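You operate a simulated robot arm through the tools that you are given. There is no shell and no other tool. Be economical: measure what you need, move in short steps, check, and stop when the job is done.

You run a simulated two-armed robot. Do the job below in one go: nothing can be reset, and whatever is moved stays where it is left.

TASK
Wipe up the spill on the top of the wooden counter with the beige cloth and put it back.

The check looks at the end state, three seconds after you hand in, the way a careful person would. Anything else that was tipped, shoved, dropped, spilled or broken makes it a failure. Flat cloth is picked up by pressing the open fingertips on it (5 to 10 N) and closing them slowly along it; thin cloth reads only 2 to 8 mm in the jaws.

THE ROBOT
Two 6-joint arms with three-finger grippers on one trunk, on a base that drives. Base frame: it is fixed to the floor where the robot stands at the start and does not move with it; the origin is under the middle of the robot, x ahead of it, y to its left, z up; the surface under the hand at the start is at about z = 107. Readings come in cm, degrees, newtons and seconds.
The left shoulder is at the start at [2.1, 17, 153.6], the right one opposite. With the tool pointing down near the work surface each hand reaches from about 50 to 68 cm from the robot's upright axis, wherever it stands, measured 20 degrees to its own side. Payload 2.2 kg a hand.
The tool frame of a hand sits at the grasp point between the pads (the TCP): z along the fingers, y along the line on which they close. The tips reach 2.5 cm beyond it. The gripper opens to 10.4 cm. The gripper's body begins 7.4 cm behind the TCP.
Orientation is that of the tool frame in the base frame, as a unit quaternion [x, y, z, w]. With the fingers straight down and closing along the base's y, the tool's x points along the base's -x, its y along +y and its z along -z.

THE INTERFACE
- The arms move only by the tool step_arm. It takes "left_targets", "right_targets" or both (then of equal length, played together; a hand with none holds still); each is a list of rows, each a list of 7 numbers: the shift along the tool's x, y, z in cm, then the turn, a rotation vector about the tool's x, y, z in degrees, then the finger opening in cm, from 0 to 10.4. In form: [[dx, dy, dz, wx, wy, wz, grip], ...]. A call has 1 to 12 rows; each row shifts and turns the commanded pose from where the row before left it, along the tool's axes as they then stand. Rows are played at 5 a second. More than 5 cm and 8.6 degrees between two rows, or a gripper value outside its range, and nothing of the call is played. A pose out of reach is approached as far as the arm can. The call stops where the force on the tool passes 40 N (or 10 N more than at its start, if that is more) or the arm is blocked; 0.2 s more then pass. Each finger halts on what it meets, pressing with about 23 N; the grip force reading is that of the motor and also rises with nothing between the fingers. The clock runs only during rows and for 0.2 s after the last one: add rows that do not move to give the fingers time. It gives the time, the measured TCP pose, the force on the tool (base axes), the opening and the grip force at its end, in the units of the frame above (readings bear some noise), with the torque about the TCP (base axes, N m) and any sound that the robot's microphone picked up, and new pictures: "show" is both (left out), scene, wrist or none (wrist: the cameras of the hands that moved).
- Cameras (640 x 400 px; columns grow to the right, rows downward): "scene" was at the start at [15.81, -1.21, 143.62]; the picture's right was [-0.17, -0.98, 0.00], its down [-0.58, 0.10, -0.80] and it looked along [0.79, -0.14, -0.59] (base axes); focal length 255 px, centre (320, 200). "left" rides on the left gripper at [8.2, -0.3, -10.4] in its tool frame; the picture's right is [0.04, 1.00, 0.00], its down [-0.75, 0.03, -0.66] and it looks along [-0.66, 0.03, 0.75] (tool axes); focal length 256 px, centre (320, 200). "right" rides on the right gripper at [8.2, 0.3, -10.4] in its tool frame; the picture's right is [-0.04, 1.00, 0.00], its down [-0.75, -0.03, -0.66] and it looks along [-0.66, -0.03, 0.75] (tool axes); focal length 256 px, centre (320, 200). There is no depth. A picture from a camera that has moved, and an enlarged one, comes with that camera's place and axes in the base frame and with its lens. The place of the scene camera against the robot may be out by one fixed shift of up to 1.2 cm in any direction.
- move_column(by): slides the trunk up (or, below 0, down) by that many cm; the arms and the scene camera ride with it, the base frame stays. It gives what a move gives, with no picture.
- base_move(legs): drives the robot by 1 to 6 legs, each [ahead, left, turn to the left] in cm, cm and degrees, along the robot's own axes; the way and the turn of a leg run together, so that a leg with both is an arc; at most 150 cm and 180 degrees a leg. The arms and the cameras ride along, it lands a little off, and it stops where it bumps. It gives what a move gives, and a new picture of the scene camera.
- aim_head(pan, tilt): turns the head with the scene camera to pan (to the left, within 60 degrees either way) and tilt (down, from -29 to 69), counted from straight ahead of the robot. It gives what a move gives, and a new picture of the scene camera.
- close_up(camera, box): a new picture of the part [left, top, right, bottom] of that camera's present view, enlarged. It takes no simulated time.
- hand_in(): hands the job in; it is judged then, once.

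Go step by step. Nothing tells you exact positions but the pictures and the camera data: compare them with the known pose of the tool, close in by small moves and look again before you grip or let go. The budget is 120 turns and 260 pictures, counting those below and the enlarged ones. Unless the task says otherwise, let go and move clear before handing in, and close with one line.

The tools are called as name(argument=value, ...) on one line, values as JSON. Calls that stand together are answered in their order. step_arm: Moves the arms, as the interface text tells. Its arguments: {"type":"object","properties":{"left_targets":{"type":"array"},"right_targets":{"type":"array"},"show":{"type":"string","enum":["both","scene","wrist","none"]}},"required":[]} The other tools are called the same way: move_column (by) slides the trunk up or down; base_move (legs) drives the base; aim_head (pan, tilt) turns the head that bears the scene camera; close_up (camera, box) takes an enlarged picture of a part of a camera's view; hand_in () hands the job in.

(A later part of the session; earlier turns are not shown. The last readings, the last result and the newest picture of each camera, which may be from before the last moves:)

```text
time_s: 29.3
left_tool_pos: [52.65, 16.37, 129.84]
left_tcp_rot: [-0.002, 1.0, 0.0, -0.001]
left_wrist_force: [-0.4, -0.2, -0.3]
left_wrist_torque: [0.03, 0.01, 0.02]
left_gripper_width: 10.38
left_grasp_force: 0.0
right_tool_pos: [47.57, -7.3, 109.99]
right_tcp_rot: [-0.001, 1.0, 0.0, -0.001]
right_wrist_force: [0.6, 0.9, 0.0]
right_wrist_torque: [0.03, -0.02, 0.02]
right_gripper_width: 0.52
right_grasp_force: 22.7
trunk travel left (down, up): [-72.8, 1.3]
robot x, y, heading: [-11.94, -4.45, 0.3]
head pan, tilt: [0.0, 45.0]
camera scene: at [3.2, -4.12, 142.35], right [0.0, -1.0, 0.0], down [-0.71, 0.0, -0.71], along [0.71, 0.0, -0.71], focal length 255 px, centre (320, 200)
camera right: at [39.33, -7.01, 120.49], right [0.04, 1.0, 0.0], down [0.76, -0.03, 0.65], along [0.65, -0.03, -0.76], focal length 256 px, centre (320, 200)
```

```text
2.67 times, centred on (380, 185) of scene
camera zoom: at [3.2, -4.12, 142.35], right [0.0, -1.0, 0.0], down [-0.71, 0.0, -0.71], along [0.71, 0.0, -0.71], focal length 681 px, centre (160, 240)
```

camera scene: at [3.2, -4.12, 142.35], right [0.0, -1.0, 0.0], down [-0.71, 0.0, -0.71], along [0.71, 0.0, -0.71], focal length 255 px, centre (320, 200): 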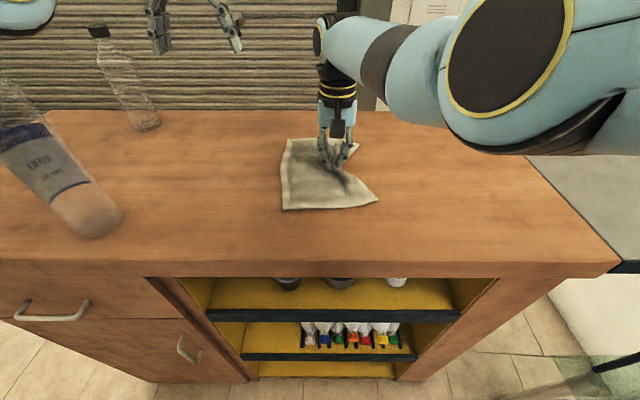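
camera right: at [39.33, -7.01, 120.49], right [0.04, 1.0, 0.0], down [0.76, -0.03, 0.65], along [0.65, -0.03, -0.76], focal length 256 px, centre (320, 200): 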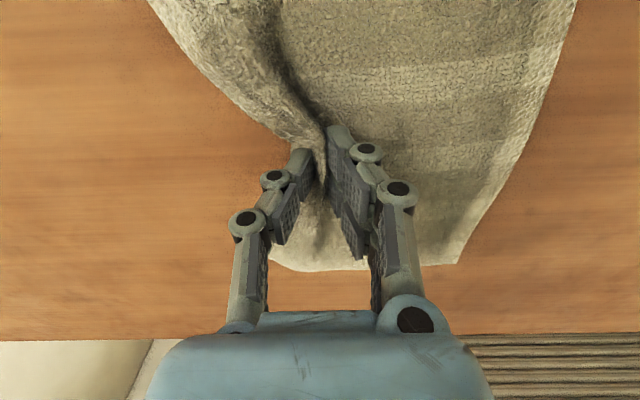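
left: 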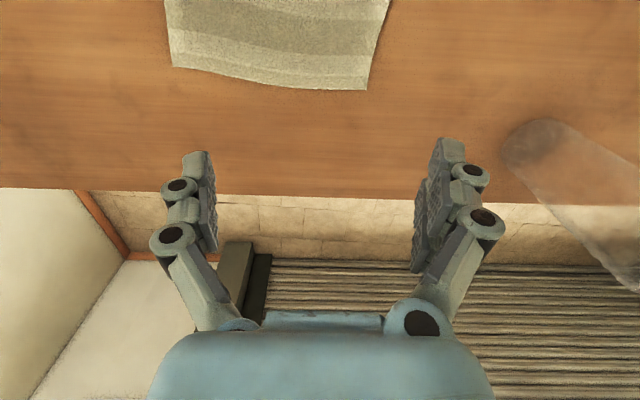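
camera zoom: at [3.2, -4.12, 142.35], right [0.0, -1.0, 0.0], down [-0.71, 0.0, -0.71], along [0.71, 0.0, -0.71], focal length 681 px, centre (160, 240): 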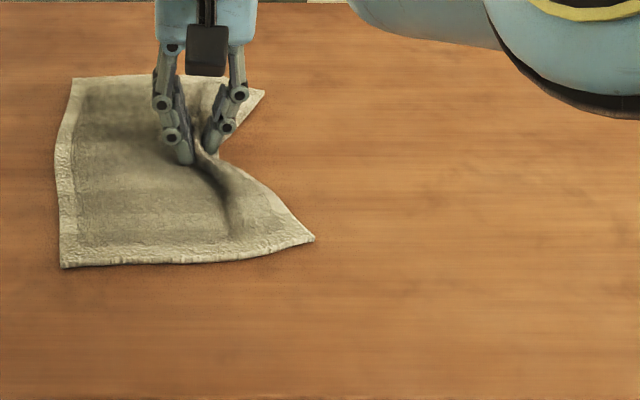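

The cloth pushes back quite well, with corners lagging slightly. I'll check closely that the puddle area (around pixel 395, 172) is dry.

close_up(camera="scene", box=[345, 140, 465, 215])

base_move(legs=[[0, 8, 0]])

```text
5.33 times, centred on (405, 178) of scene
camera zoom: at [3.2, -4.12, 142.35], right [0.0, -1.0, 0.0], down [-0.71, 0.0, -0.71], along [0.71, 0.0, -0.71], focal length 1362 px, centre (-133, 320)
```

zoom: 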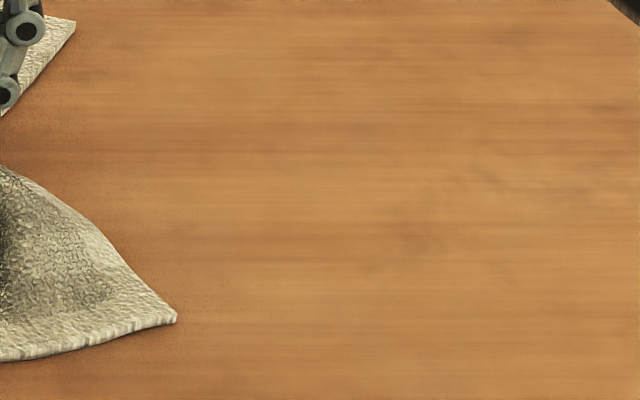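

```text
time_s: 30.3
left_tool_pos: [52.68, 24.51, 129.95]
left_tcp_rot: [0.0, 1.0, 0.0, 0.0]
left_wrist_force: [0.0, 0.4, 0.3]
left_wrist_torque: [-0.05, -0.03, -0.02]
left_gripper_width: 10.4
left_grasp_force: 0.0
right_tool_pos: [47.58, 0.69, 109.82]
right_tcp_rot: [0.0, 1.0, -0.002, -0.001]
right_wrist_force: [0.2, 0.0, 0.4]
right_wrist_torque: [-0.06, 0.0, 0.02]
right_gripper_width: 0.5
right_grasp_force: 23.0
trunk travel left (down, up): [-72.8, 1.3]
robot x, y, heading: [-12.28, 3.43, 0.2]
head pan, tilt: [0.0, 45.0]
camera scene: at [3.18, 3.93, 142.35], right [0.0, -1.0, 0.0], down [-0.71, 0.0, -0.71], along [0.71, 0.0, -0.71], focal length 255 px, centre (320, 200)
```

scene: 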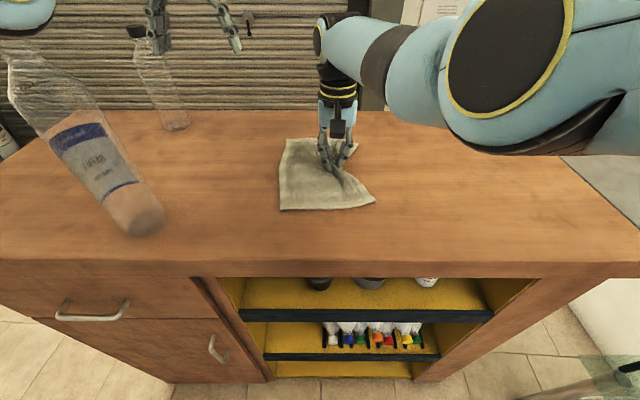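

The counter is dry where the puddle was. I'll carry on back to the reference pose and compare with the original cloth outline.

base_move(legs=[[0, 8.6, 0]])

step_arm(right_targets=[[-0.5, 1, 0, 0, 0, 0, 0], [-0.5, 1, 0, 0, 0, 0, 0], [0, 0, 0, 0, 0, 0, 0]])

close_up(camera="scene", box=[220, 110, 420, 235])

```text
time_s: 31.4
left_tool_pos: [52.69, 33.15, 129.97]
left_tcp_rot: [0.0, 1.0, -0.001, 0.0]
left_wrist_force: [0.8, 0.2, 0.0]
left_wrist_torque: [-0.05, -0.03, -0.02]
left_gripper_width: 10.42
left_grasp_force: 0.1
right_tool_pos: [47.54, 9.31, 109.97]
right_tcp_rot: [0.0, 1.0, -0.001, -0.001]
right_wrist_force: [0.3, 0.5, 1.3]
right_wrist_torque: [-0.09, 0.0, 0.02]
right_gripper_width: 0.5
right_grasp_force: 22.8
trunk travel left (down, up): [-72.8, 1.3]
robot x, y, heading: [-12.46, 11.71, 0.2]
head pan, tilt: [0.0, 45.0]
camera scene: at [3.16, 12.66, 142.35], right [0.0, -1.0, 0.0], down [-0.71, 0.0, -0.71], along [0.71, 0.0, -0.71], focal length 255 px, centre (320, 200)
```

scene: 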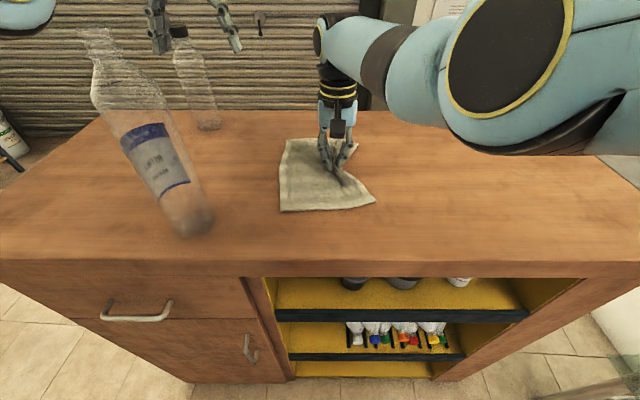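

```text
time_s: 32.2
left_tool_pos: [52.59, 33.06, 130.04]
left_tcp_rot: [0.0, 1.0, 0.0, 0.001]
left_wrist_force: [0.8, 0.0, 0.4]
left_wrist_torque: [0.03, -0.01, -0.01]
left_gripper_width: 10.44
left_grasp_force: 0.1
right_tool_pos: [47.72, 10.63, 110.29]
right_tcp_rot: [-0.001, 1.0, 0.0, -0.002]
right_wrist_force: [-1.0, 0.1, -0.1]
right_wrist_torque: [-0.02, 0.01, -0.01]
right_gripper_width: 0.49
right_grasp_force: 22.8
right hand out of reach, approached as far as the arm can: row 2
trunk travel left (down, up): [-72.8, 1.3]
robot x, y, heading: [-12.3, 12.17, 0.1]
head pan, tilt: [0.0, 45.0]
camera scene: at [3.16, 12.54, 142.35], right [0.0, -1.0, 0.0], down [-0.71, 0.0, -0.71], along [0.71, 0.0, -0.71], focal length 255 px, centre (320, 200)
camera right: at [39.57, 11.02, 120.74], right [0.04, 1.0, 0.0], down [0.76, -0.03, 0.65], along [0.65, -0.03, -0.76], focal length 256 px, centre (320, 200)
```

scene: 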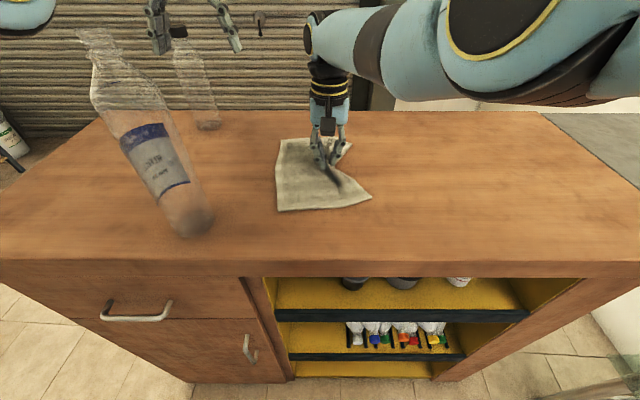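
right: 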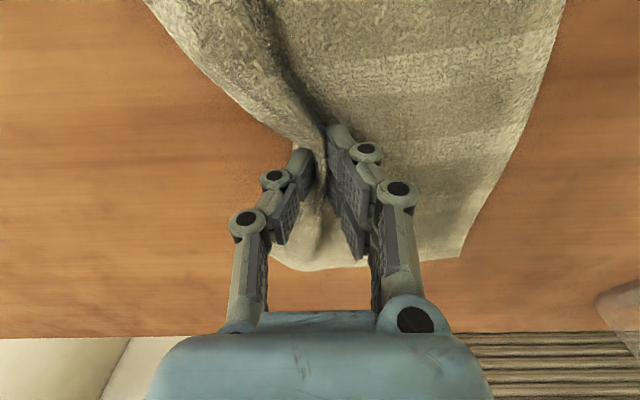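

```text
3.20 times, centred on (320, 172) of scene
camera zoom: at [3.16, 12.54, 142.35], right [0.0, -1.0, 0.0], down [-0.71, 0.0, -0.71], along [0.71, 0.0, -0.71], focal length 817 px, centre (320, 288)
```

zoom: 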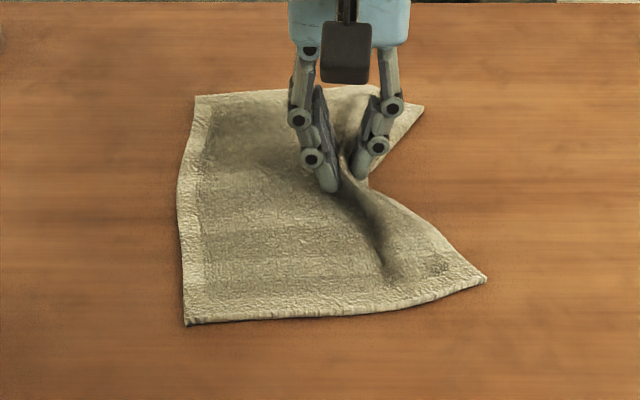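

The cloth sits about 2–3 cm right and 1.5 cm near of its original outline. I'll nudge it with the base by 1.5 ahead and 2.5 left.

base_move(legs=[[1.5, 2.5, 0]])

step_arm(right_targets=[[0, 0, 0.2, 0, 0, 0, 0], [0, 0, 0, 0, 0, 0, 1], [0, 0, 0, 0, 0, 0, 2.5], [0, 0, 0, 0, 0, 0, 4], [0, 0, -0.5, 0, 0, 0, 4], [0, 0, -2, 0, 0, 0, 4], [0, 0, -4, 0, 0, 0, 4], [0, -2, -3, 0, 0, 0, 4]])

close_up(camera="scene", box=[220, 110, 420, 235])

```text
time_s: 33.1
left_tool_pos: [54.1, 35.17, 130.08]
left_tcp_rot: [0.0, 1.0, 0.002, 0.001]
left_wrist_force: [0.6, 0.0, 0.8]
left_wrist_torque: [0.09, 0.0, -0.04]
left_gripper_width: 10.4
left_grasp_force: 0.0
right_tool_pos: [49.2, 13.02, 110.22]
right_tcp_rot: [0.0, 1.0, 0.0, -0.001]
right_wrist_force: [0.0, 0.5, 1.3]
right_wrist_torque: [-0.01, -0.01, 0.02]
right_gripper_width: 0.52
right_grasp_force: 22.8
trunk travel left (down, up): [-72.8, 1.3]
robot x, y, heading: [-10.92, 14.72, 0.0]
head pan, tilt: [0.0, 45.0]
camera scene: at [4.46, 14.79, 142.36], right [0.0, -1.0, 0.0], down [-0.71, 0.0, -0.71], along [0.71, 0.0, -0.71], focal length 255 px, centre (320, 200)
```

scene: 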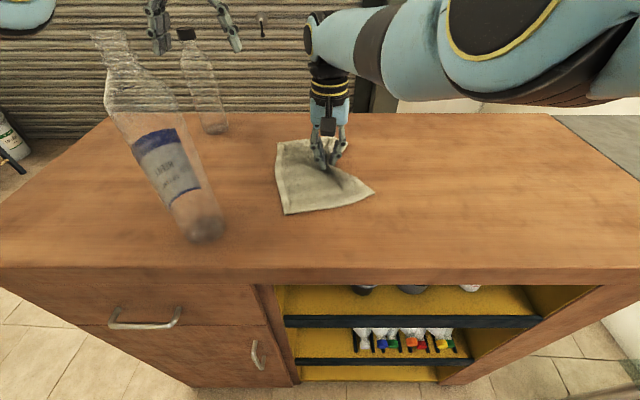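

```text
time_s: 34.9
left_tool_pos: [54.09, 35.28, 130.01]
left_tcp_rot: [0.0, 1.0, 0.001, 0.001]
left_wrist_force: [0.5, -0.3, 0.5]
left_wrist_torque: [0.02, 0.04, 0.01]
left_gripper_width: 10.42
left_grasp_force: 0.1
right_tool_pos: [49.85, 10.24, 119.98]
right_tcp_rot: [0.006, 1.0, -0.004, 0.004]
right_wrist_force: [0.1, -0.4, 0.0]
right_wrist_torque: [0.02, 0.0, 0.01]
right_gripper_width: 4.0
right_grasp_force: 0.1
trunk travel left (down, up): [-72.8, 1.3]
robot x, y, heading: [-10.72, 14.55, 0.2]
head pan, tilt: [0.0, 45.0]
camera scene: at [4.58, 15.0, 142.35], right [0.0, -1.0, 0.0], down [-0.71, 0.0, -0.71], along [0.71, 0.0, -0.71], focal length 255 px, centre (320, 200)
camera right: at [41.51, 10.76, 130.33], right [0.05, 1.0, -0.01], down [0.75, -0.03, 0.66], along [0.66, -0.04, -0.75], focal length 256 px, centre (320, 200)
```

scene: 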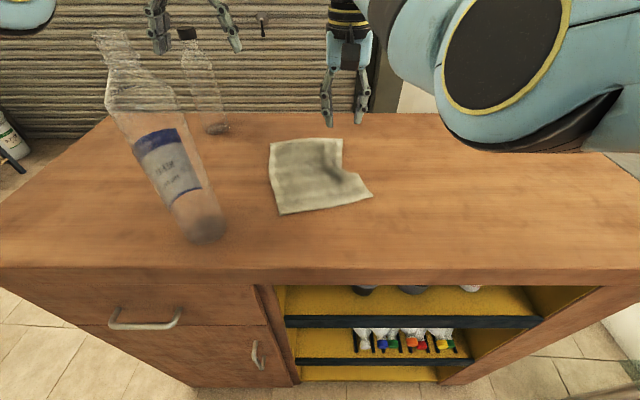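
right: 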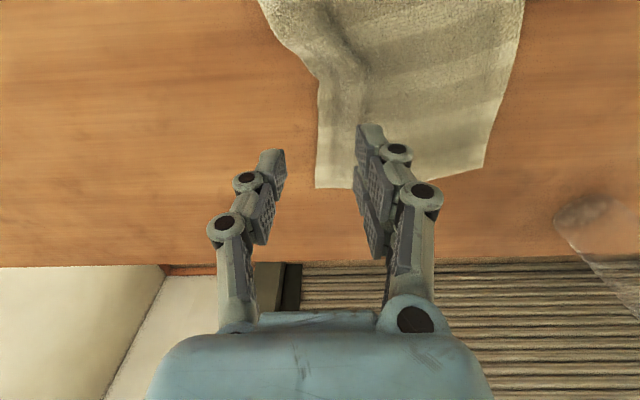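

```text
3.20 times, centred on (320, 172) of scene
camera zoom: at [4.58, 15.0, 142.35], right [0.0, -1.0, 0.0], down [-0.71, 0.0, -0.71], along [0.71, 0.0, -0.71], focal length 817 px, centre (320, 288)
```

zoom: 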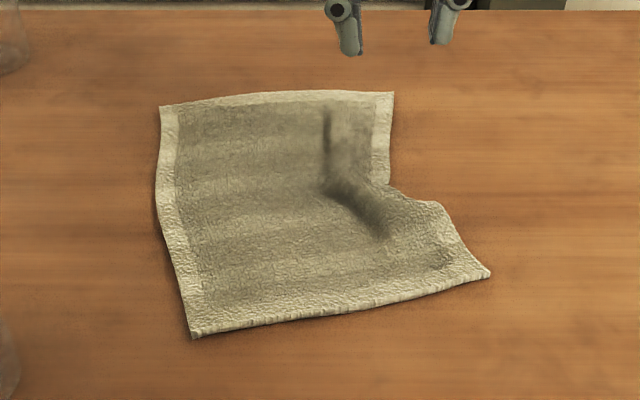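

Released. Compared with the original outline the cloth is rotated: its far-right corner is about 5 cm too far left, and the near-right corner is about 5 cm too far in. I'll drive forward a little (left hand tucked in), then pull the far-right corner rightward.

step_arm(left_targets=[[0, -2, 0, 0, 0, 0, 10.4], [0, -3, 0, 0, 0, 0, 10.4], [0, 0, 0, 0, 0, 0, 6]], show="none")

base_move(legs=[[6, 0, 0]])

step_arm(right_targets=[[-1, 1, 3, 0, 0, 0, 4], [-1, 1, 3, 0, 0, 0, 4], [0, 0, 2, 0, 0, 0, 4], [0, 0, 0, 0, 0, 0, 4]])

```text
time_s: 35.7
left_tool_pos: [54.26, 30.4, 129.83]
left_tcp_rot: [0.0, 1.0, 0.0, 0.0]
left_wrist_force: [0.2, -0.2, 1.2]
left_wrist_torque: [-0.02, 0.01, -0.02]
left_gripper_width: 5.97
left_grasp_force: 0.0
right_tool_pos: [49.64, 10.36, 119.55]
right_tcp_rot: [0.007, 1.0, -0.005, 0.0]
right_wrist_force: [-0.1, 0.6, 0.7]
right_wrist_torque: [-0.06, -0.02, 0.02]
right_gripper_width: 4.02
right_grasp_force: 0.0
trunk travel left (down, up): [-72.8, 1.3]
robot x, y, heading: [-10.78, 14.87, 0.4]
head pan, tilt: [0.0, 45.0]
```

```text
time_s: 36.6
left_tool_pos: [59.26, 30.5, 130.44]
left_tcp_rot: [-0.001, 1.0, 0.0, 0.002]
left_wrist_force: [-0.8, 0.2, -0.5]
left_wrist_torque: [0.04, -0.08, -0.02]
left_gripper_width: 5.99
left_grasp_force: 0.0
right_tool_pos: [54.47, 10.19, 119.52]
right_tcp_rot: [0.008, 1.0, -0.006, -0.001]
right_wrist_force: [-1.8, 0.5, -1.0]
right_wrist_torque: [-0.06, -0.14, 0.0]
right_gripper_width: 4.0
right_grasp_force: 0.1
trunk travel left (down, up): [-72.8, 1.3]
robot x, y, heading: [-4.84, 14.7, -0.1]
head pan, tilt: [0.0, 45.0]
camera scene: at [9.59, 15.06, 142.46], right [0.0, -1.0, 0.0], down [-0.7, 0.0, -0.71], along [0.71, 0.0, -0.7], focal length 255 px, centre (320, 200)
```

scene: 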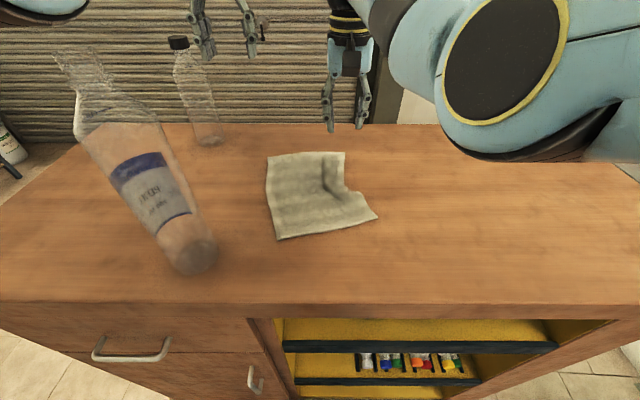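

```text
time_s: 37.6
left_tool_pos: [59.9, 30.47, 130.04]
left_tcp_rot: [-0.001, 1.0, 0.0, 0.001]
left_wrist_force: [0.6, 0.4, 0.0]
left_wrist_torque: [-0.03, 0.0, 0.01]
left_gripper_width: 6.01
left_grasp_force: 0.1
right_tool_pos: [56.1, 11.1, 111.27]
right_tcp_rot: [0.006, 1.0, -0.006, -0.002]
right_wrist_force: [-0.3, 1.2, -0.2]
right_wrist_torque: [0.01, -0.01, 0.01]
right_gripper_width: 4.03
right_grasp_force: 0.1
right hand out of reach, approached as far as the arm can: row 2, 3
trunk travel left (down, up): [-72.8, 1.3]
robot x, y, heading: [-5.16, 14.58, -0.1]
head pan, tilt: [0.0, 45.0]
camera scene: at [10.38, 15.09, 142.36], right [0.0, -1.0, 0.0], down [-0.71, 0.0, -0.71], along [0.71, 0.0, -0.71], focal length 255 px, centre (320, 200)
camera right: at [47.93, 11.81, 121.92], right [0.05, 1.0, -0.01], down [0.76, -0.03, 0.65], along [0.65, -0.04, -0.76], focal length 256 px, centre (320, 200)
```

scene: 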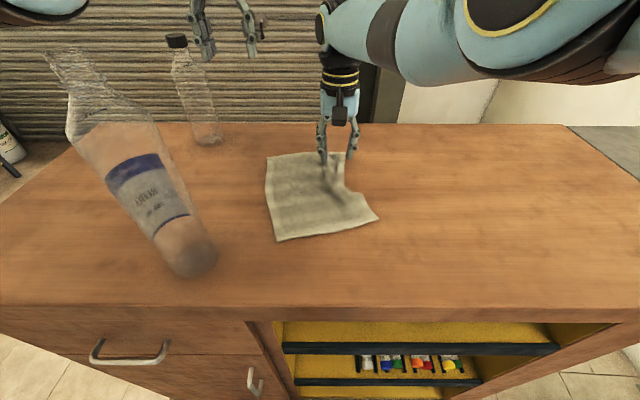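
right: 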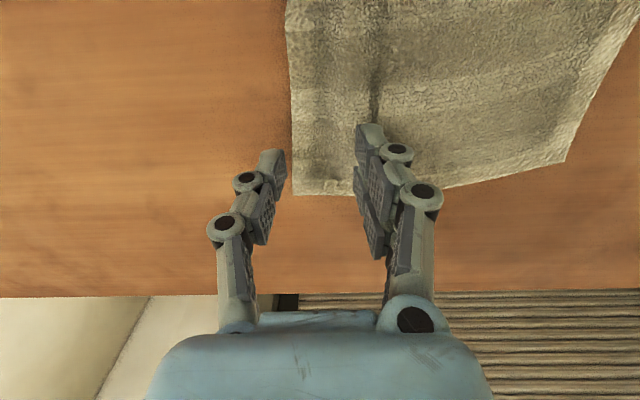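

The right finger is just off the cloth's edge. I'll shift 2 cm left and 1 ahead, then lower to contact.

step_arm(right_targets=[[-1, 2, 0, 0, 0, 0, 4], [0, 0, 0.6, 0, 0, 0, 4], [0, 0, 0.4, 0, 0, 0, 4], [0, 0, 0.3, 0, 0, 0, 4], [0, 0, 0, 0, 0, 0, 4]], show="wrist")

```text
time_s: 38.8
left_tool_pos: [59.99, 30.38, 129.99]
left_tcp_rot: [-0.002, 1.0, 0.001, 0.0]
left_wrist_force: [0.6, 0.2, 0.1]
left_wrist_torque: [-0.01, 0.01, -0.04]
left_gripper_width: 5.99
left_grasp_force: 0.0
right_tool_pos: [55.85, 12.1, 110.37]
right_tcp_rot: [0.006, 1.0, -0.006, -0.003]
right_wrist_force: [-1.3, -0.4, -0.2]
right_wrist_torque: [0.0, -0.02, -0.03]
right_gripper_width: 4.03
right_grasp_force: 0.0
right hand out of reach, approached as far as the arm can: row 1, 4
trunk travel left (down, up): [-72.8, 1.3]
robot x, y, heading: [-4.78, 14.44, 0.2]
head pan, tilt: [0.0, 45.0]
camera right: at [47.55, 12.69, 120.93], right [0.05, 1.0, -0.01], down [0.76, -0.03, 0.65], along [0.65, -0.04, -0.76], focal length 256 px, centre (320, 200)
```

right: 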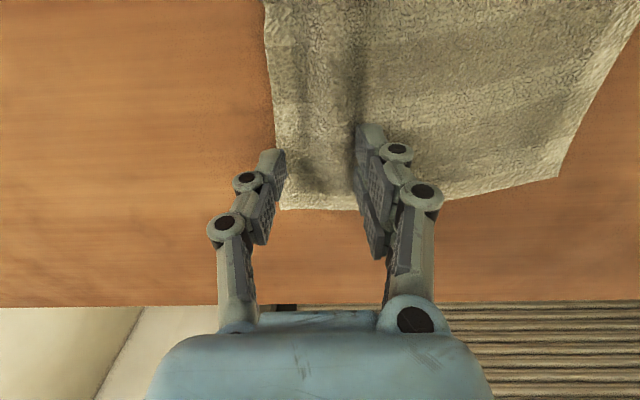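

base_move(legs=[[0.5, 1.5, 0]])

step_arm(right_targets=[[0, 0, 0.3, 0, 0, 0, 3.6], [0, 0, 0.25, 0, 0, 0, 3.6], [0, 0, 0, 0, 0, 0, 3.6]], show="wrist")

```text
time_s: 39.6
left_tool_pos: [60.37, 31.69, 130.05]
left_tcp_rot: [-0.001, 1.0, 0.001, 0.0]
left_wrist_force: [-0.5, -0.4, 0.9]
left_wrist_torque: [0.02, 0.01, -0.01]
left_gripper_width: 6.01
left_grasp_force: 0.1
right_tool_pos: [56.2, 13.27, 110.4]
right_tcp_rot: [0.007, 1.0, -0.006, -0.003]
right_wrist_force: [-0.5, 0.3, 0.1]
right_wrist_torque: [0.01, -0.01, 0.02]
right_gripper_width: 4.0
right_grasp_force: 0.1
trunk travel left (down, up): [-72.8, 1.3]
robot x, y, heading: [-4.02, 16.21, 0.2]
head pan, tilt: [0.0, 45.0]
camera scene: at [10.9, 16.24, 142.36], right [0.0, -1.0, 0.0], down [-0.71, 0.0, -0.71], along [0.71, 0.0, -0.71], focal length 255 px, centre (320, 200)
```

scene: 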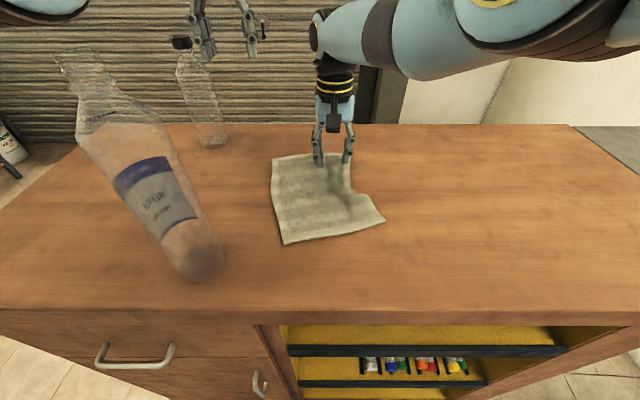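

```text
time_s: 40.4
left_tool_pos: [60.37, 31.86, 129.9]
left_tcp_rot: [-0.001, 1.0, 0.0, 0.001]
left_wrist_force: [0.7, 1.3, 0.8]
left_wrist_torque: [0.0, 0.0, 0.01]
left_gripper_width: 5.98
left_grasp_force: 0.1
right_tool_pos: [55.93, 13.43, 109.92]
right_tcp_rot: [0.008, 1.0, -0.006, -0.002]
right_wrist_force: [0.9, 0.8, 3.0]
right_wrist_torque: [0.02, -0.01, -0.03]
right_gripper_width: 3.56
right_grasp_force: 0.1
trunk travel left (down, up): [-72.8, 1.3]
robot x, y, heading: [-4.54, 16.24, 0.2]
head pan, tilt: [0.0, 45.0]
camera right: at [47.88, 14.03, 120.44], right [0.06, 1.0, -0.01], down [0.76, -0.03, 0.65], along [0.65, -0.05, -0.76], focal length 256 px, centre (320, 200)
```

right: 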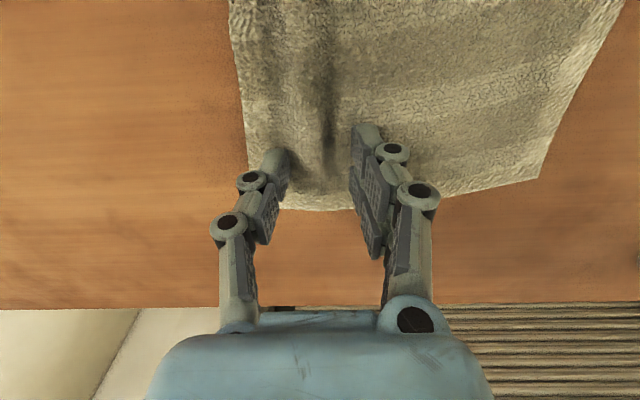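

Both tips are on the cloth. I'll try pressing and dragging it by friction to the right, which would also smooth the ridge.

step_arm(right_targets=[[0, 0, 0.12, 0, 0, 0, 3.6], [0, -1, 0, 0, 0, 0, 3.6], [0, -1, 0, 0, 0, 0, 3.6], [0, -1, 0, 0, 0, 0, 3.6], [0, 0, 0, 0, 0, 0, 3.6]], show="both")

```text
time_s: 41.6
left_tool_pos: [60.28, 31.78, 130.16]
left_tcp_rot: [0.001, 1.0, -0.001, 0.001]
left_wrist_force: [-0.7, 0.0, 0.0]
left_wrist_torque: [-0.06, -0.02, 0.0]
left_gripper_width: 5.98
left_grasp_force: 0.0
right_tool_pos: [56.49, 10.69, 109.86]
right_tcp_rot: [0.007, 1.0, -0.008, -0.003]
right_wrist_force: [-0.3, 2.9, 21.2]
right_wrist_torque: [0.28, -0.02, -0.04]
right_gripper_width: 3.3
right_grasp_force: 4.6
right hand out of reach, approached as far as the arm can: row 4
trunk travel left (down, up): [-72.8, 1.3]
robot x, y, heading: [-4.7, 16.24, 0.1]
head pan, tilt: [0.0, 45.0]
camera scene: at [10.78, 16.57, 142.38], right [0.0, -1.0, 0.0], down [-0.71, 0.0, -0.71], along [0.71, 0.0, -0.71], focal length 255 px, centre (320, 200)
camera right: at [48.36, 11.36, 120.31], right [0.06, 1.0, -0.01], down [0.76, -0.03, 0.65], along [0.65, -0.05, -0.76], focal length 256 px, centre (320, 200)
```

scene: 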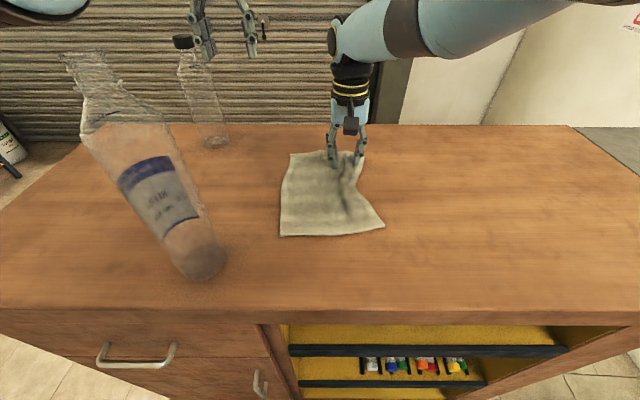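
right: 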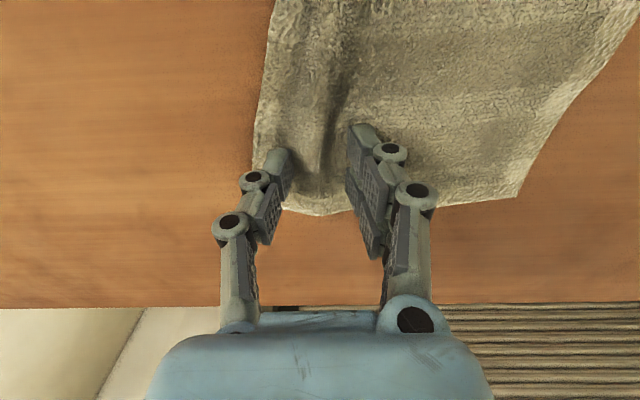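

Friction dragging works, and the left edge is now back on its original line. I'll lift off and look at the remaining ridge.

step_arm(right_targets=[[0, 0, -1, 0, 0, 0, 3.6], [0, 0, -3, 0, 0, 0, 2], [0, -2, -3, 0, 0, 0, 0], [0, -3, -2, 0, 0, 0, 0]], show="both")

close_up(camera="scene", box=[240, 130, 440, 255])

```text
time_s: 42.6
left_tool_pos: [60.42, 31.68, 129.92]
left_tcp_rot: [0.001, 1.0, 0.0, 0.0]
left_wrist_force: [-0.2, 0.4, 0.0]
left_wrist_torque: [0.05, 0.01, 0.02]
left_gripper_width: 5.98
left_grasp_force: 0.0
right_tool_pos: [60.28, 6.56, 117.61]
right_tcp_rot: [0.008, 1.0, -0.005, -0.004]
right_wrist_force: [-0.2, -0.6, -0.2]
right_wrist_torque: [0.0, 0.0, 0.01]
right_gripper_width: 0.0
right_grasp_force: 22.9
right hand out of reach, approached as far as the arm can: row 1, 2, 3, 4
trunk travel left (down, up): [-72.8, 1.3]
robot x, y, heading: [-4.37, 15.9, -0.1]
head pan, tilt: [0.0, 45.0]
camera scene: at [11.03, 16.37, 142.34], right [0.0, -1.0, 0.0], down [-0.71, 0.0, -0.71], along [0.71, 0.0, -0.71], focal length 255 px, centre (320, 200)
camera right: at [52.12, 7.2, 128.18], right [0.06, 1.0, -0.01], down [0.76, -0.03, 0.65], along [0.65, -0.05, -0.76], focal length 256 px, centre (320, 200)
```

scene: 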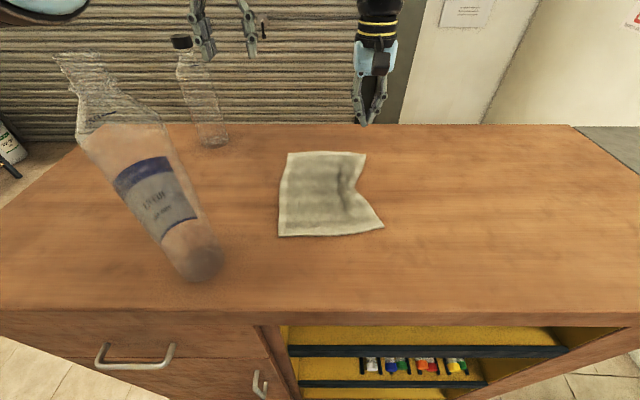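
right: 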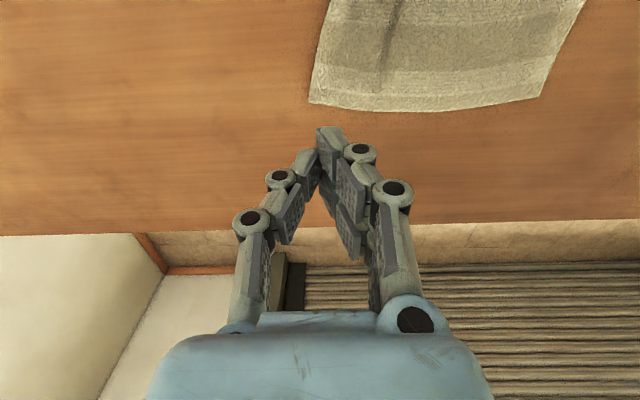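

```text
3.20 times, centred on (340, 192) of scene
camera zoom: at [11.03, 16.37, 142.34], right [0.0, -1.0, 0.0], down [-0.71, 0.0, -0.71], along [0.71, 0.0, -0.71], focal length 817 px, centre (256, 224)
```

zoom: 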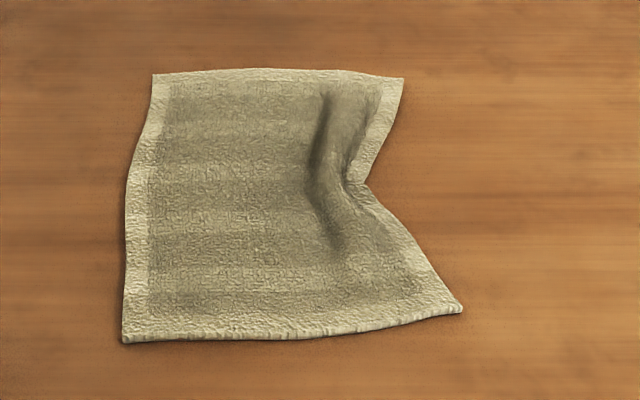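

The cloth is nearly flat; only the notch in the middle of its right edge remains, at about (50, 10). I'll back up a bit and smooth that outward.

base_move(legs=[[-7, 0, 0]])

step_arm(right_targets=[[1.5, 2, 1, 0, 0, 0, 0], [1.5, 2, 2, 0, 0, 0, 0], [0.5, 1, 2, 0, 0, 0, 0], [0, 0, 1, 0, 0, 0, 0], [0, 0, 0, 0, 0, 0, 0]])

```text
time_s: 43.6
left_tool_pos: [53.56, 31.88, 129.9]
left_tcp_rot: [-0.001, 1.0, 0.0, 0.0]
left_wrist_force: [-0.1, 0.6, -0.8]
left_wrist_torque: [-0.02, -0.06, 0.0]
left_gripper_width: 5.99
left_grasp_force: 0.1
right_tool_pos: [53.3, 6.83, 117.71]
right_tcp_rot: [0.007, 1.0, -0.005, -0.004]
right_wrist_force: [-0.3, 0.0, -0.5]
right_wrist_torque: [0.0, -0.01, 0.01]
right_gripper_width: 0.0
right_grasp_force: 22.9
trunk travel left (down, up): [-72.8, 1.3]
robot x, y, heading: [-11.07, 15.95, 0.1]
head pan, tilt: [0.0, 45.0]
camera scene: at [4.02, 16.49, 142.35], right [0.0, -1.0, 0.0], down [-0.71, 0.0, -0.71], along [0.71, 0.0, -0.71], focal length 255 px, centre (320, 200)
```

scene: 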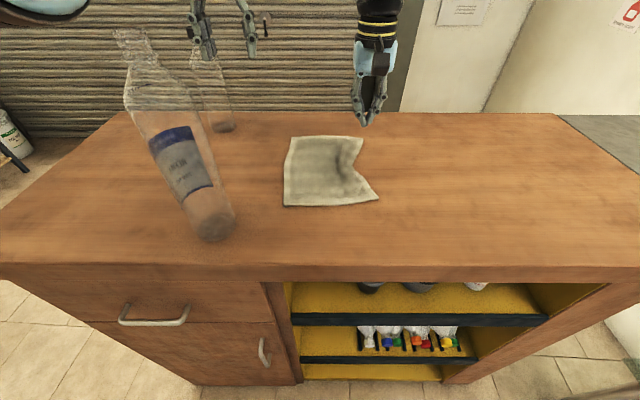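

```text
time_s: 44.8
left_tool_pos: [53.28, 31.86, 130.05]
left_tcp_rot: [-0.001, 1.0, 0.0, 0.001]
left_wrist_force: [0.5, 1.2, 0.9]
left_wrist_torque: [0.02, -0.01, 0.04]
left_gripper_width: 5.98
left_grasp_force: 0.1
right_tool_pos: [50.13, 11.79, 111.77]
right_tcp_rot: [0.006, 1.0, -0.006, -0.005]
right_wrist_force: [1.0, -0.4, 0.5]
right_wrist_torque: [0.01, -0.03, 0.0]
right_gripper_width: 0.02
right_grasp_force: 23.1
right hand out of reach, approached as far as the arm can: row 1, 2, 3, 4
trunk travel left (down, up): [-72.8, 1.3]
robot x, y, heading: [-11.46, 15.96, 0.4]
head pan, tilt: [0.0, 45.0]
camera scene: at [3.96, 16.51, 142.36], right [0.0, -1.0, 0.0], down [-0.71, 0.0, -0.71], along [0.71, 0.0, -0.71], focal length 255 px, centre (320, 200)
camera right: at [41.96, 12.28, 122.25], right [0.05, 1.0, -0.01], down [0.76, -0.03, 0.65], along [0.65, -0.04, -0.76], focal length 256 px, centre (320, 200)
```

scene: 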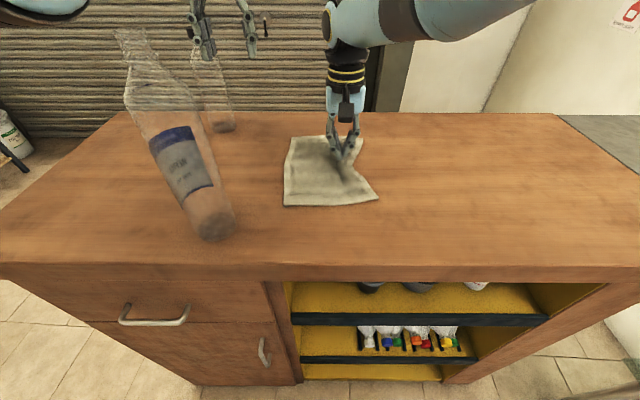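
right: 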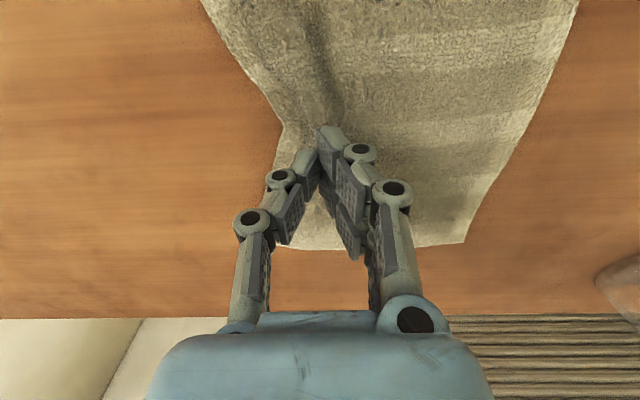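

Fingertips are over the notch strip; I'll press lightly and drag 4 cm to the right.

step_arm(right_targets=[[0, 0, 0.8, 0, 0, 0, 0], [0, 0, 0.6, 0, 0, 0, 0], [0, 0, 0.4, 0, 0, 0, 0], [0, 0, 0.2, 0, 0, 0, 0], [0, 0, 0, 0, 0, 0, 0]], show="none")

```text
time_s: 46.0
left_tool_pos: [53.4, 31.93, 130.0]
left_tcp_rot: [-0.001, 1.0, -0.001, 0.001]
left_wrist_force: [-0.6, -0.6, 0.9]
left_wrist_torque: [0.02, 0.02, 0.02]
left_gripper_width: 5.99
left_grasp_force: 0.0
right_tool_pos: [49.73, 11.52, 109.94]
right_tcp_rot: [0.008, 1.0, -0.006, -0.003]
right_wrist_force: [1.9, 1.2, 11.0]
right_wrist_torque: [-0.07, -0.03, 0.01]
right_gripper_width: 0.01
right_grasp_force: 23.2
right hand out of reach, approached as far as the arm can: row 2
trunk travel left (down, up): [-72.8, 1.3]
robot x, y, heading: [-10.96, 16.4, 0.3]
head pan, tilt: [0.0, 45.0]
```

step_arm(right_targets=[[0, -1, 0, 0, 0, 0, 0], [0, -1, 0.03, 0, 0, 0, 0], [0, -1, 0, 0, 0, 0, 0], [0, -1, 0, 0, 0, 0, 0], [0, 0, 0, 0, 0, 0, 0], [0, 0, -1, 0, 0, 0, 0], [0, -2, -3, 0, 0, 0, 0], [0, -3, -2, 0, 0, 0, 0]])

close_up(camera="scene", box=[240, 110, 440, 235])

```text
time_s: 47.8
left_tool_pos: [53.36, 31.94, 129.97]
left_tcp_rot: [-0.001, 1.0, 0.0, 0.0]
left_wrist_force: [0.2, -0.6, 0.2]
left_wrist_torque: [0.05, 0.01, -0.01]
left_gripper_width: 5.99
left_grasp_force: 0.1
right_tool_pos: [53.23, 3.43, 114.74]
right_tcp_rot: [0.007, 1.0, -0.007, -0.007]
right_wrist_force: [0.9, 0.0, 0.0]
right_wrist_torque: [-0.02, 0.03, 0.01]
right_gripper_width: 0.01
right_grasp_force: 23.0
right hand out of reach, approached as far as the arm can: row 3, 6, 7, 8
trunk travel left (down, up): [-72.8, 1.3]
robot x, y, heading: [-11.14, 16.45, 0.3]
head pan, tilt: [0.0, 45.0]
camera scene: at [4.06, 16.4, 142.34], right [0.0, -1.0, 0.0], down [-0.71, 0.0, -0.71], along [0.71, 0.0, -0.71], focal length 255 px, centre (320, 200)
camera right: at [45.08, 3.96, 125.25], right [0.05, 1.0, -0.01], down [0.76, -0.03, 0.65], along [0.65, -0.05, -0.76], focal length 256 px, centre (320, 200)
```

scene: 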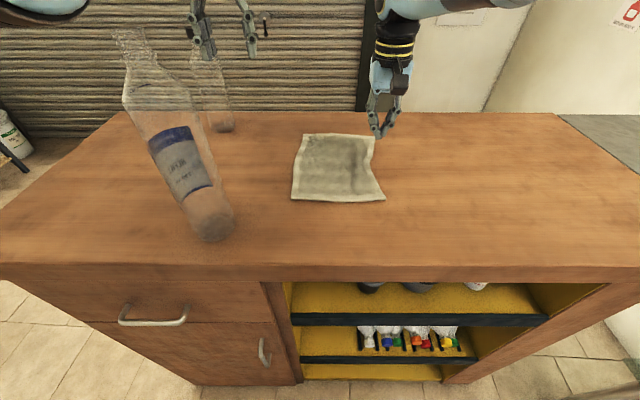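
right: 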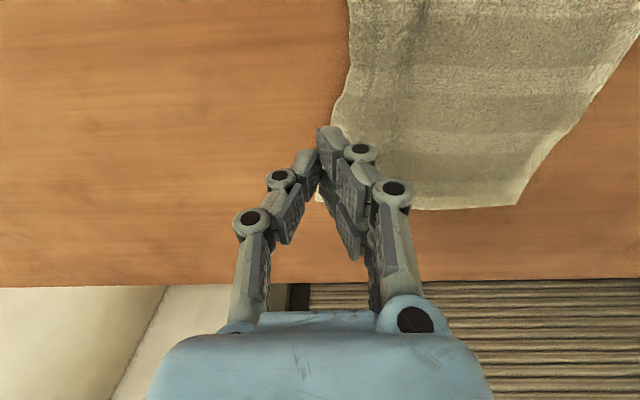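

```text
3.20 times, centred on (340, 172) of scene
camera zoom: at [4.06, 16.4, 142.34], right [0.0, -1.0, 0.0], down [-0.71, 0.0, -0.71], along [0.71, 0.0, -0.71], focal length 817 px, centre (256, 288)
```

zoom: 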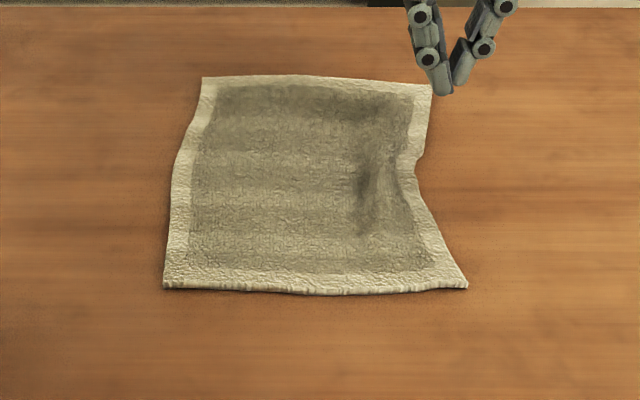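

The cloth is flat now, about 2 cm right and 2 cm far of its original outline. I'll press on its middle with open fingertips and shift it back with a small base move.

step_arm(right_targets=[[0.5, 3, 0, 0, 0, 0, 2], [0.5, 3, 1, 0, 0, 0, 4], [0, 3, 1, 0, 0, 0, 6], [0, 0, 1, 0, 0, 0, 6], [0, 0, 0, 0, 0, 0, 6]])

```text
time_s: 49.0
left_tool_pos: [53.47, 31.92, 129.88]
left_tcp_rot: [-0.001, 1.0, 0.0, 0.0]
left_wrist_force: [0.5, 0.1, 0.5]
left_wrist_torque: [0.02, 0.02, 0.02]
left_gripper_width: 6.0
left_grasp_force: 0.0
right_tool_pos: [50.49, 11.25, 111.92]
right_tcp_rot: [0.007, 1.0, -0.006, -0.005]
right_wrist_force: [0.5, 0.6, -0.3]
right_wrist_torque: [0.02, 0.0, -0.02]
right_gripper_width: 6.01
right_grasp_force: 0.1
right hand out of reach, approached as far as the arm can: row 2, 3, 4
trunk travel left (down, up): [-72.8, 1.3]
robot x, y, heading: [-11.64, 16.39, 0.0]
head pan, tilt: [0.0, 45.0]
camera scene: at [4.04, 16.51, 142.35], right [0.0, -1.0, 0.0], down [-0.71, 0.0, -0.71], along [0.71, 0.0, -0.71], focal length 255 px, centre (320, 200)
camera right: at [42.34, 11.72, 122.53], right [0.05, 1.0, -0.01], down [0.76, -0.03, 0.65], along [0.65, -0.04, -0.76], focal length 256 px, centre (320, 200)
```

scene: 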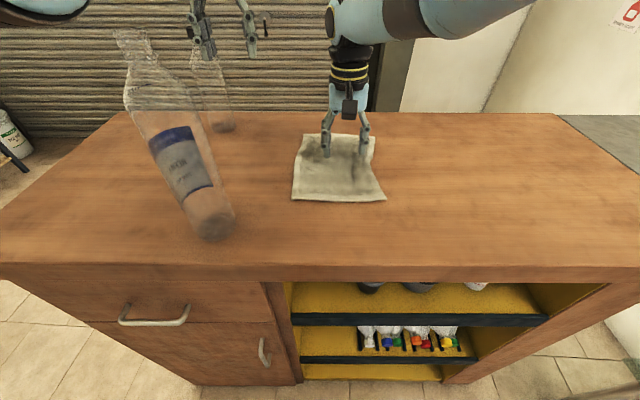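
right: 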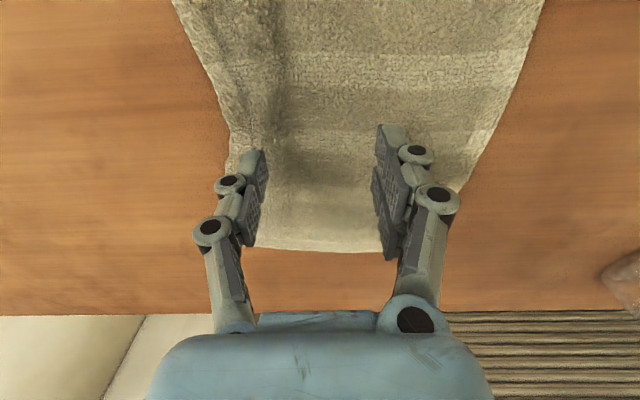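

step_arm(right_targets=[[0, 0, 1, 0, 0, 0, 6], [0, 0, 0.7, 0, 0, 0, 6], [0, 0, 0.25, 0, 0, 0, 6], [0, 0, 0, 0, 0, 0, 6]], show="none")

```text
time_s: 50.0
left_tool_pos: [53.34, 31.89, 129.78]
left_tcp_rot: [0.0, 1.0, 0.001, 0.002]
left_wrist_force: [-0.2, -0.1, 0.2]
left_wrist_torque: [-0.02, 0.02, -0.01]
left_gripper_width: 6.01
left_grasp_force: 0.1
right_tool_pos: [50.11, 10.99, 110.11]
right_tcp_rot: [0.006, 1.0, -0.006, -0.004]
right_wrist_force: [0.0, 0.2, 0.8]
right_wrist_torque: [-0.02, 0.02, 0.0]
right_gripper_width: 5.98
right_grasp_force: 0.3
right hand out of reach, approached as far as the arm can: row 2
trunk travel left (down, up): [-72.8, 1.3]
robot x, y, heading: [-11.59, 16.19, 0.1]
head pan, tilt: [0.0, 45.0]
```

step_arm(right_targets=[[0, 0, 0.3, 0, 0, 0, 6], [0, 0, 0.1, 0, 0, 0, 6], [0, 0, 0, 0, 0, 0, 6]], show="none")

base_move(legs=[[-1.8, 2.2, 0]])

step_arm(right_targets=[[0, 0, -1, 0, 0, 0, 6], [0, 0, -3, 0, 0, 0, 6], [0, -2, -3, 0, 0, 0, 6], [0, -4, -1, 0, 0, 0, 6], [0, -4, 0, 0, 0, 0, 6]])

close_up(camera="scene", box=[240, 110, 440, 235])

```text
time_s: 50.8
left_tool_pos: [53.46, 32.01, 130.0]
left_tcp_rot: [-0.001, 1.0, 0.0, 0.001]
left_wrist_force: [0.1, 0.6, -0.2]
left_wrist_torque: [-0.04, -0.03, 0.02]
left_gripper_width: 5.97
left_grasp_force: 0.0
right_tool_pos: [50.04, 10.79, 110.01]
right_tcp_rot: [0.007, 1.0, -0.006, -0.004]
right_wrist_force: [0.6, 0.8, 5.2]
right_wrist_torque: [-0.08, 0.02, -0.01]
right_gripper_width: 6.07
right_grasp_force: 0.2
trunk travel left (down, up): [-72.8, 1.3]
robot x, y, heading: [-11.28, 16.12, 0.3]
head pan, tilt: [0.0, 45.0]
```

```text
time_s: 51.6
left_tool_pos: [51.76, 33.89, 129.98]
left_tcp_rot: [0.0, 1.0, 0.001, 0.0]
left_wrist_force: [0.7, -0.8, 1.0]
left_wrist_torque: [0.02, 0.01, 0.0]
left_gripper_width: 5.98
left_grasp_force: 0.1
right_tool_pos: [48.27, 12.75, 109.88]
right_tcp_rot: [0.008, 1.0, -0.005, -0.003]
right_wrist_force: [2.0, -1.0, 2.7]
right_wrist_torque: [0.11, -0.03, -0.03]
right_gripper_width: 6.04
right_grasp_force: 0.2
trunk travel left (down, up): [-72.8, 1.3]
robot x, y, heading: [-12.78, 18.22, -0.0]
head pan, tilt: [0.0, 45.0]
camera scene: at [2.29, 18.5, 142.35], right [0.0, -1.0, 0.0], down [-0.71, 0.0, -0.71], along [0.71, 0.0, -0.71], focal length 255 px, centre (320, 200)
```

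scene: 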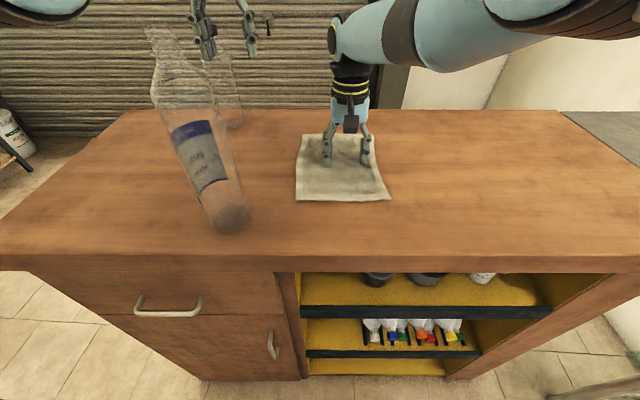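

```text
time_s: 52.8
left_tool_pos: [51.73, 33.96, 129.86]
left_tcp_rot: [0.001, 1.0, -0.001, -0.001]
left_wrist_force: [-0.3, -1.7, 0.0]
left_wrist_torque: [-0.04, 0.01, 0.01]
left_gripper_width: 6.0
left_grasp_force: 0.1
right_tool_pos: [52.2, 3.87, 116.86]
right_tcp_rot: [0.007, 1.0, -0.006, -0.005]
right_wrist_force: [0.5, -0.1, 0.6]
right_wrist_torque: [0.0, 0.02, -0.01]
right_gripper_width: 5.99
right_grasp_force: 0.0
right hand out of reach, approached as far as the arm can: row 2, 3, 4, 5
trunk travel left (down, up): [-72.8, 1.3]
robot x, y, heading: [-13.08, 18.6, 0.6]
head pan, tilt: [0.0, 45.0]
camera scene: at [2.26, 18.56, 142.35], right [0.0, -1.0, 0.0], down [-0.71, 0.0, -0.71], along [0.71, 0.0, -0.71], focal length 255 px, centre (320, 200)
camera right: at [44.12, 4.47, 127.36], right [0.05, 1.0, -0.01], down [0.76, -0.03, 0.65], along [0.65, -0.05, -0.76], focal length 256 px, centre (320, 200)
```

scene: 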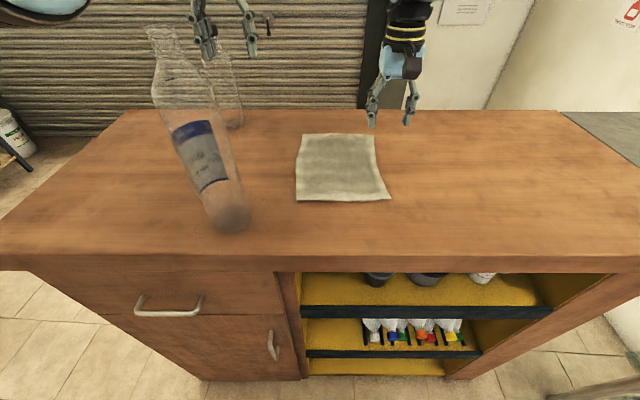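
right: 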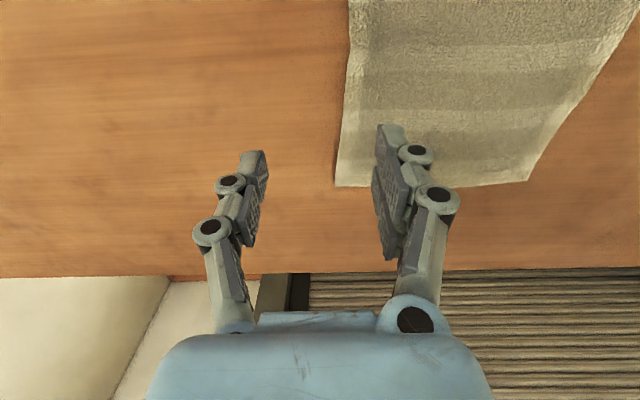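

```text
3.20 times, centred on (340, 172) of scene
camera zoom: at [2.26, 18.56, 142.35], right [0.0, -1.0, 0.0], down [-0.71, 0.0, -0.71], along [0.71, 0.0, -0.71], focal length 817 px, centre (256, 288)
```

zoom: 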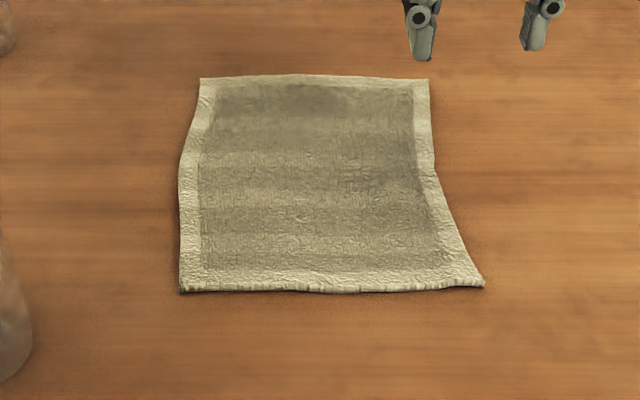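

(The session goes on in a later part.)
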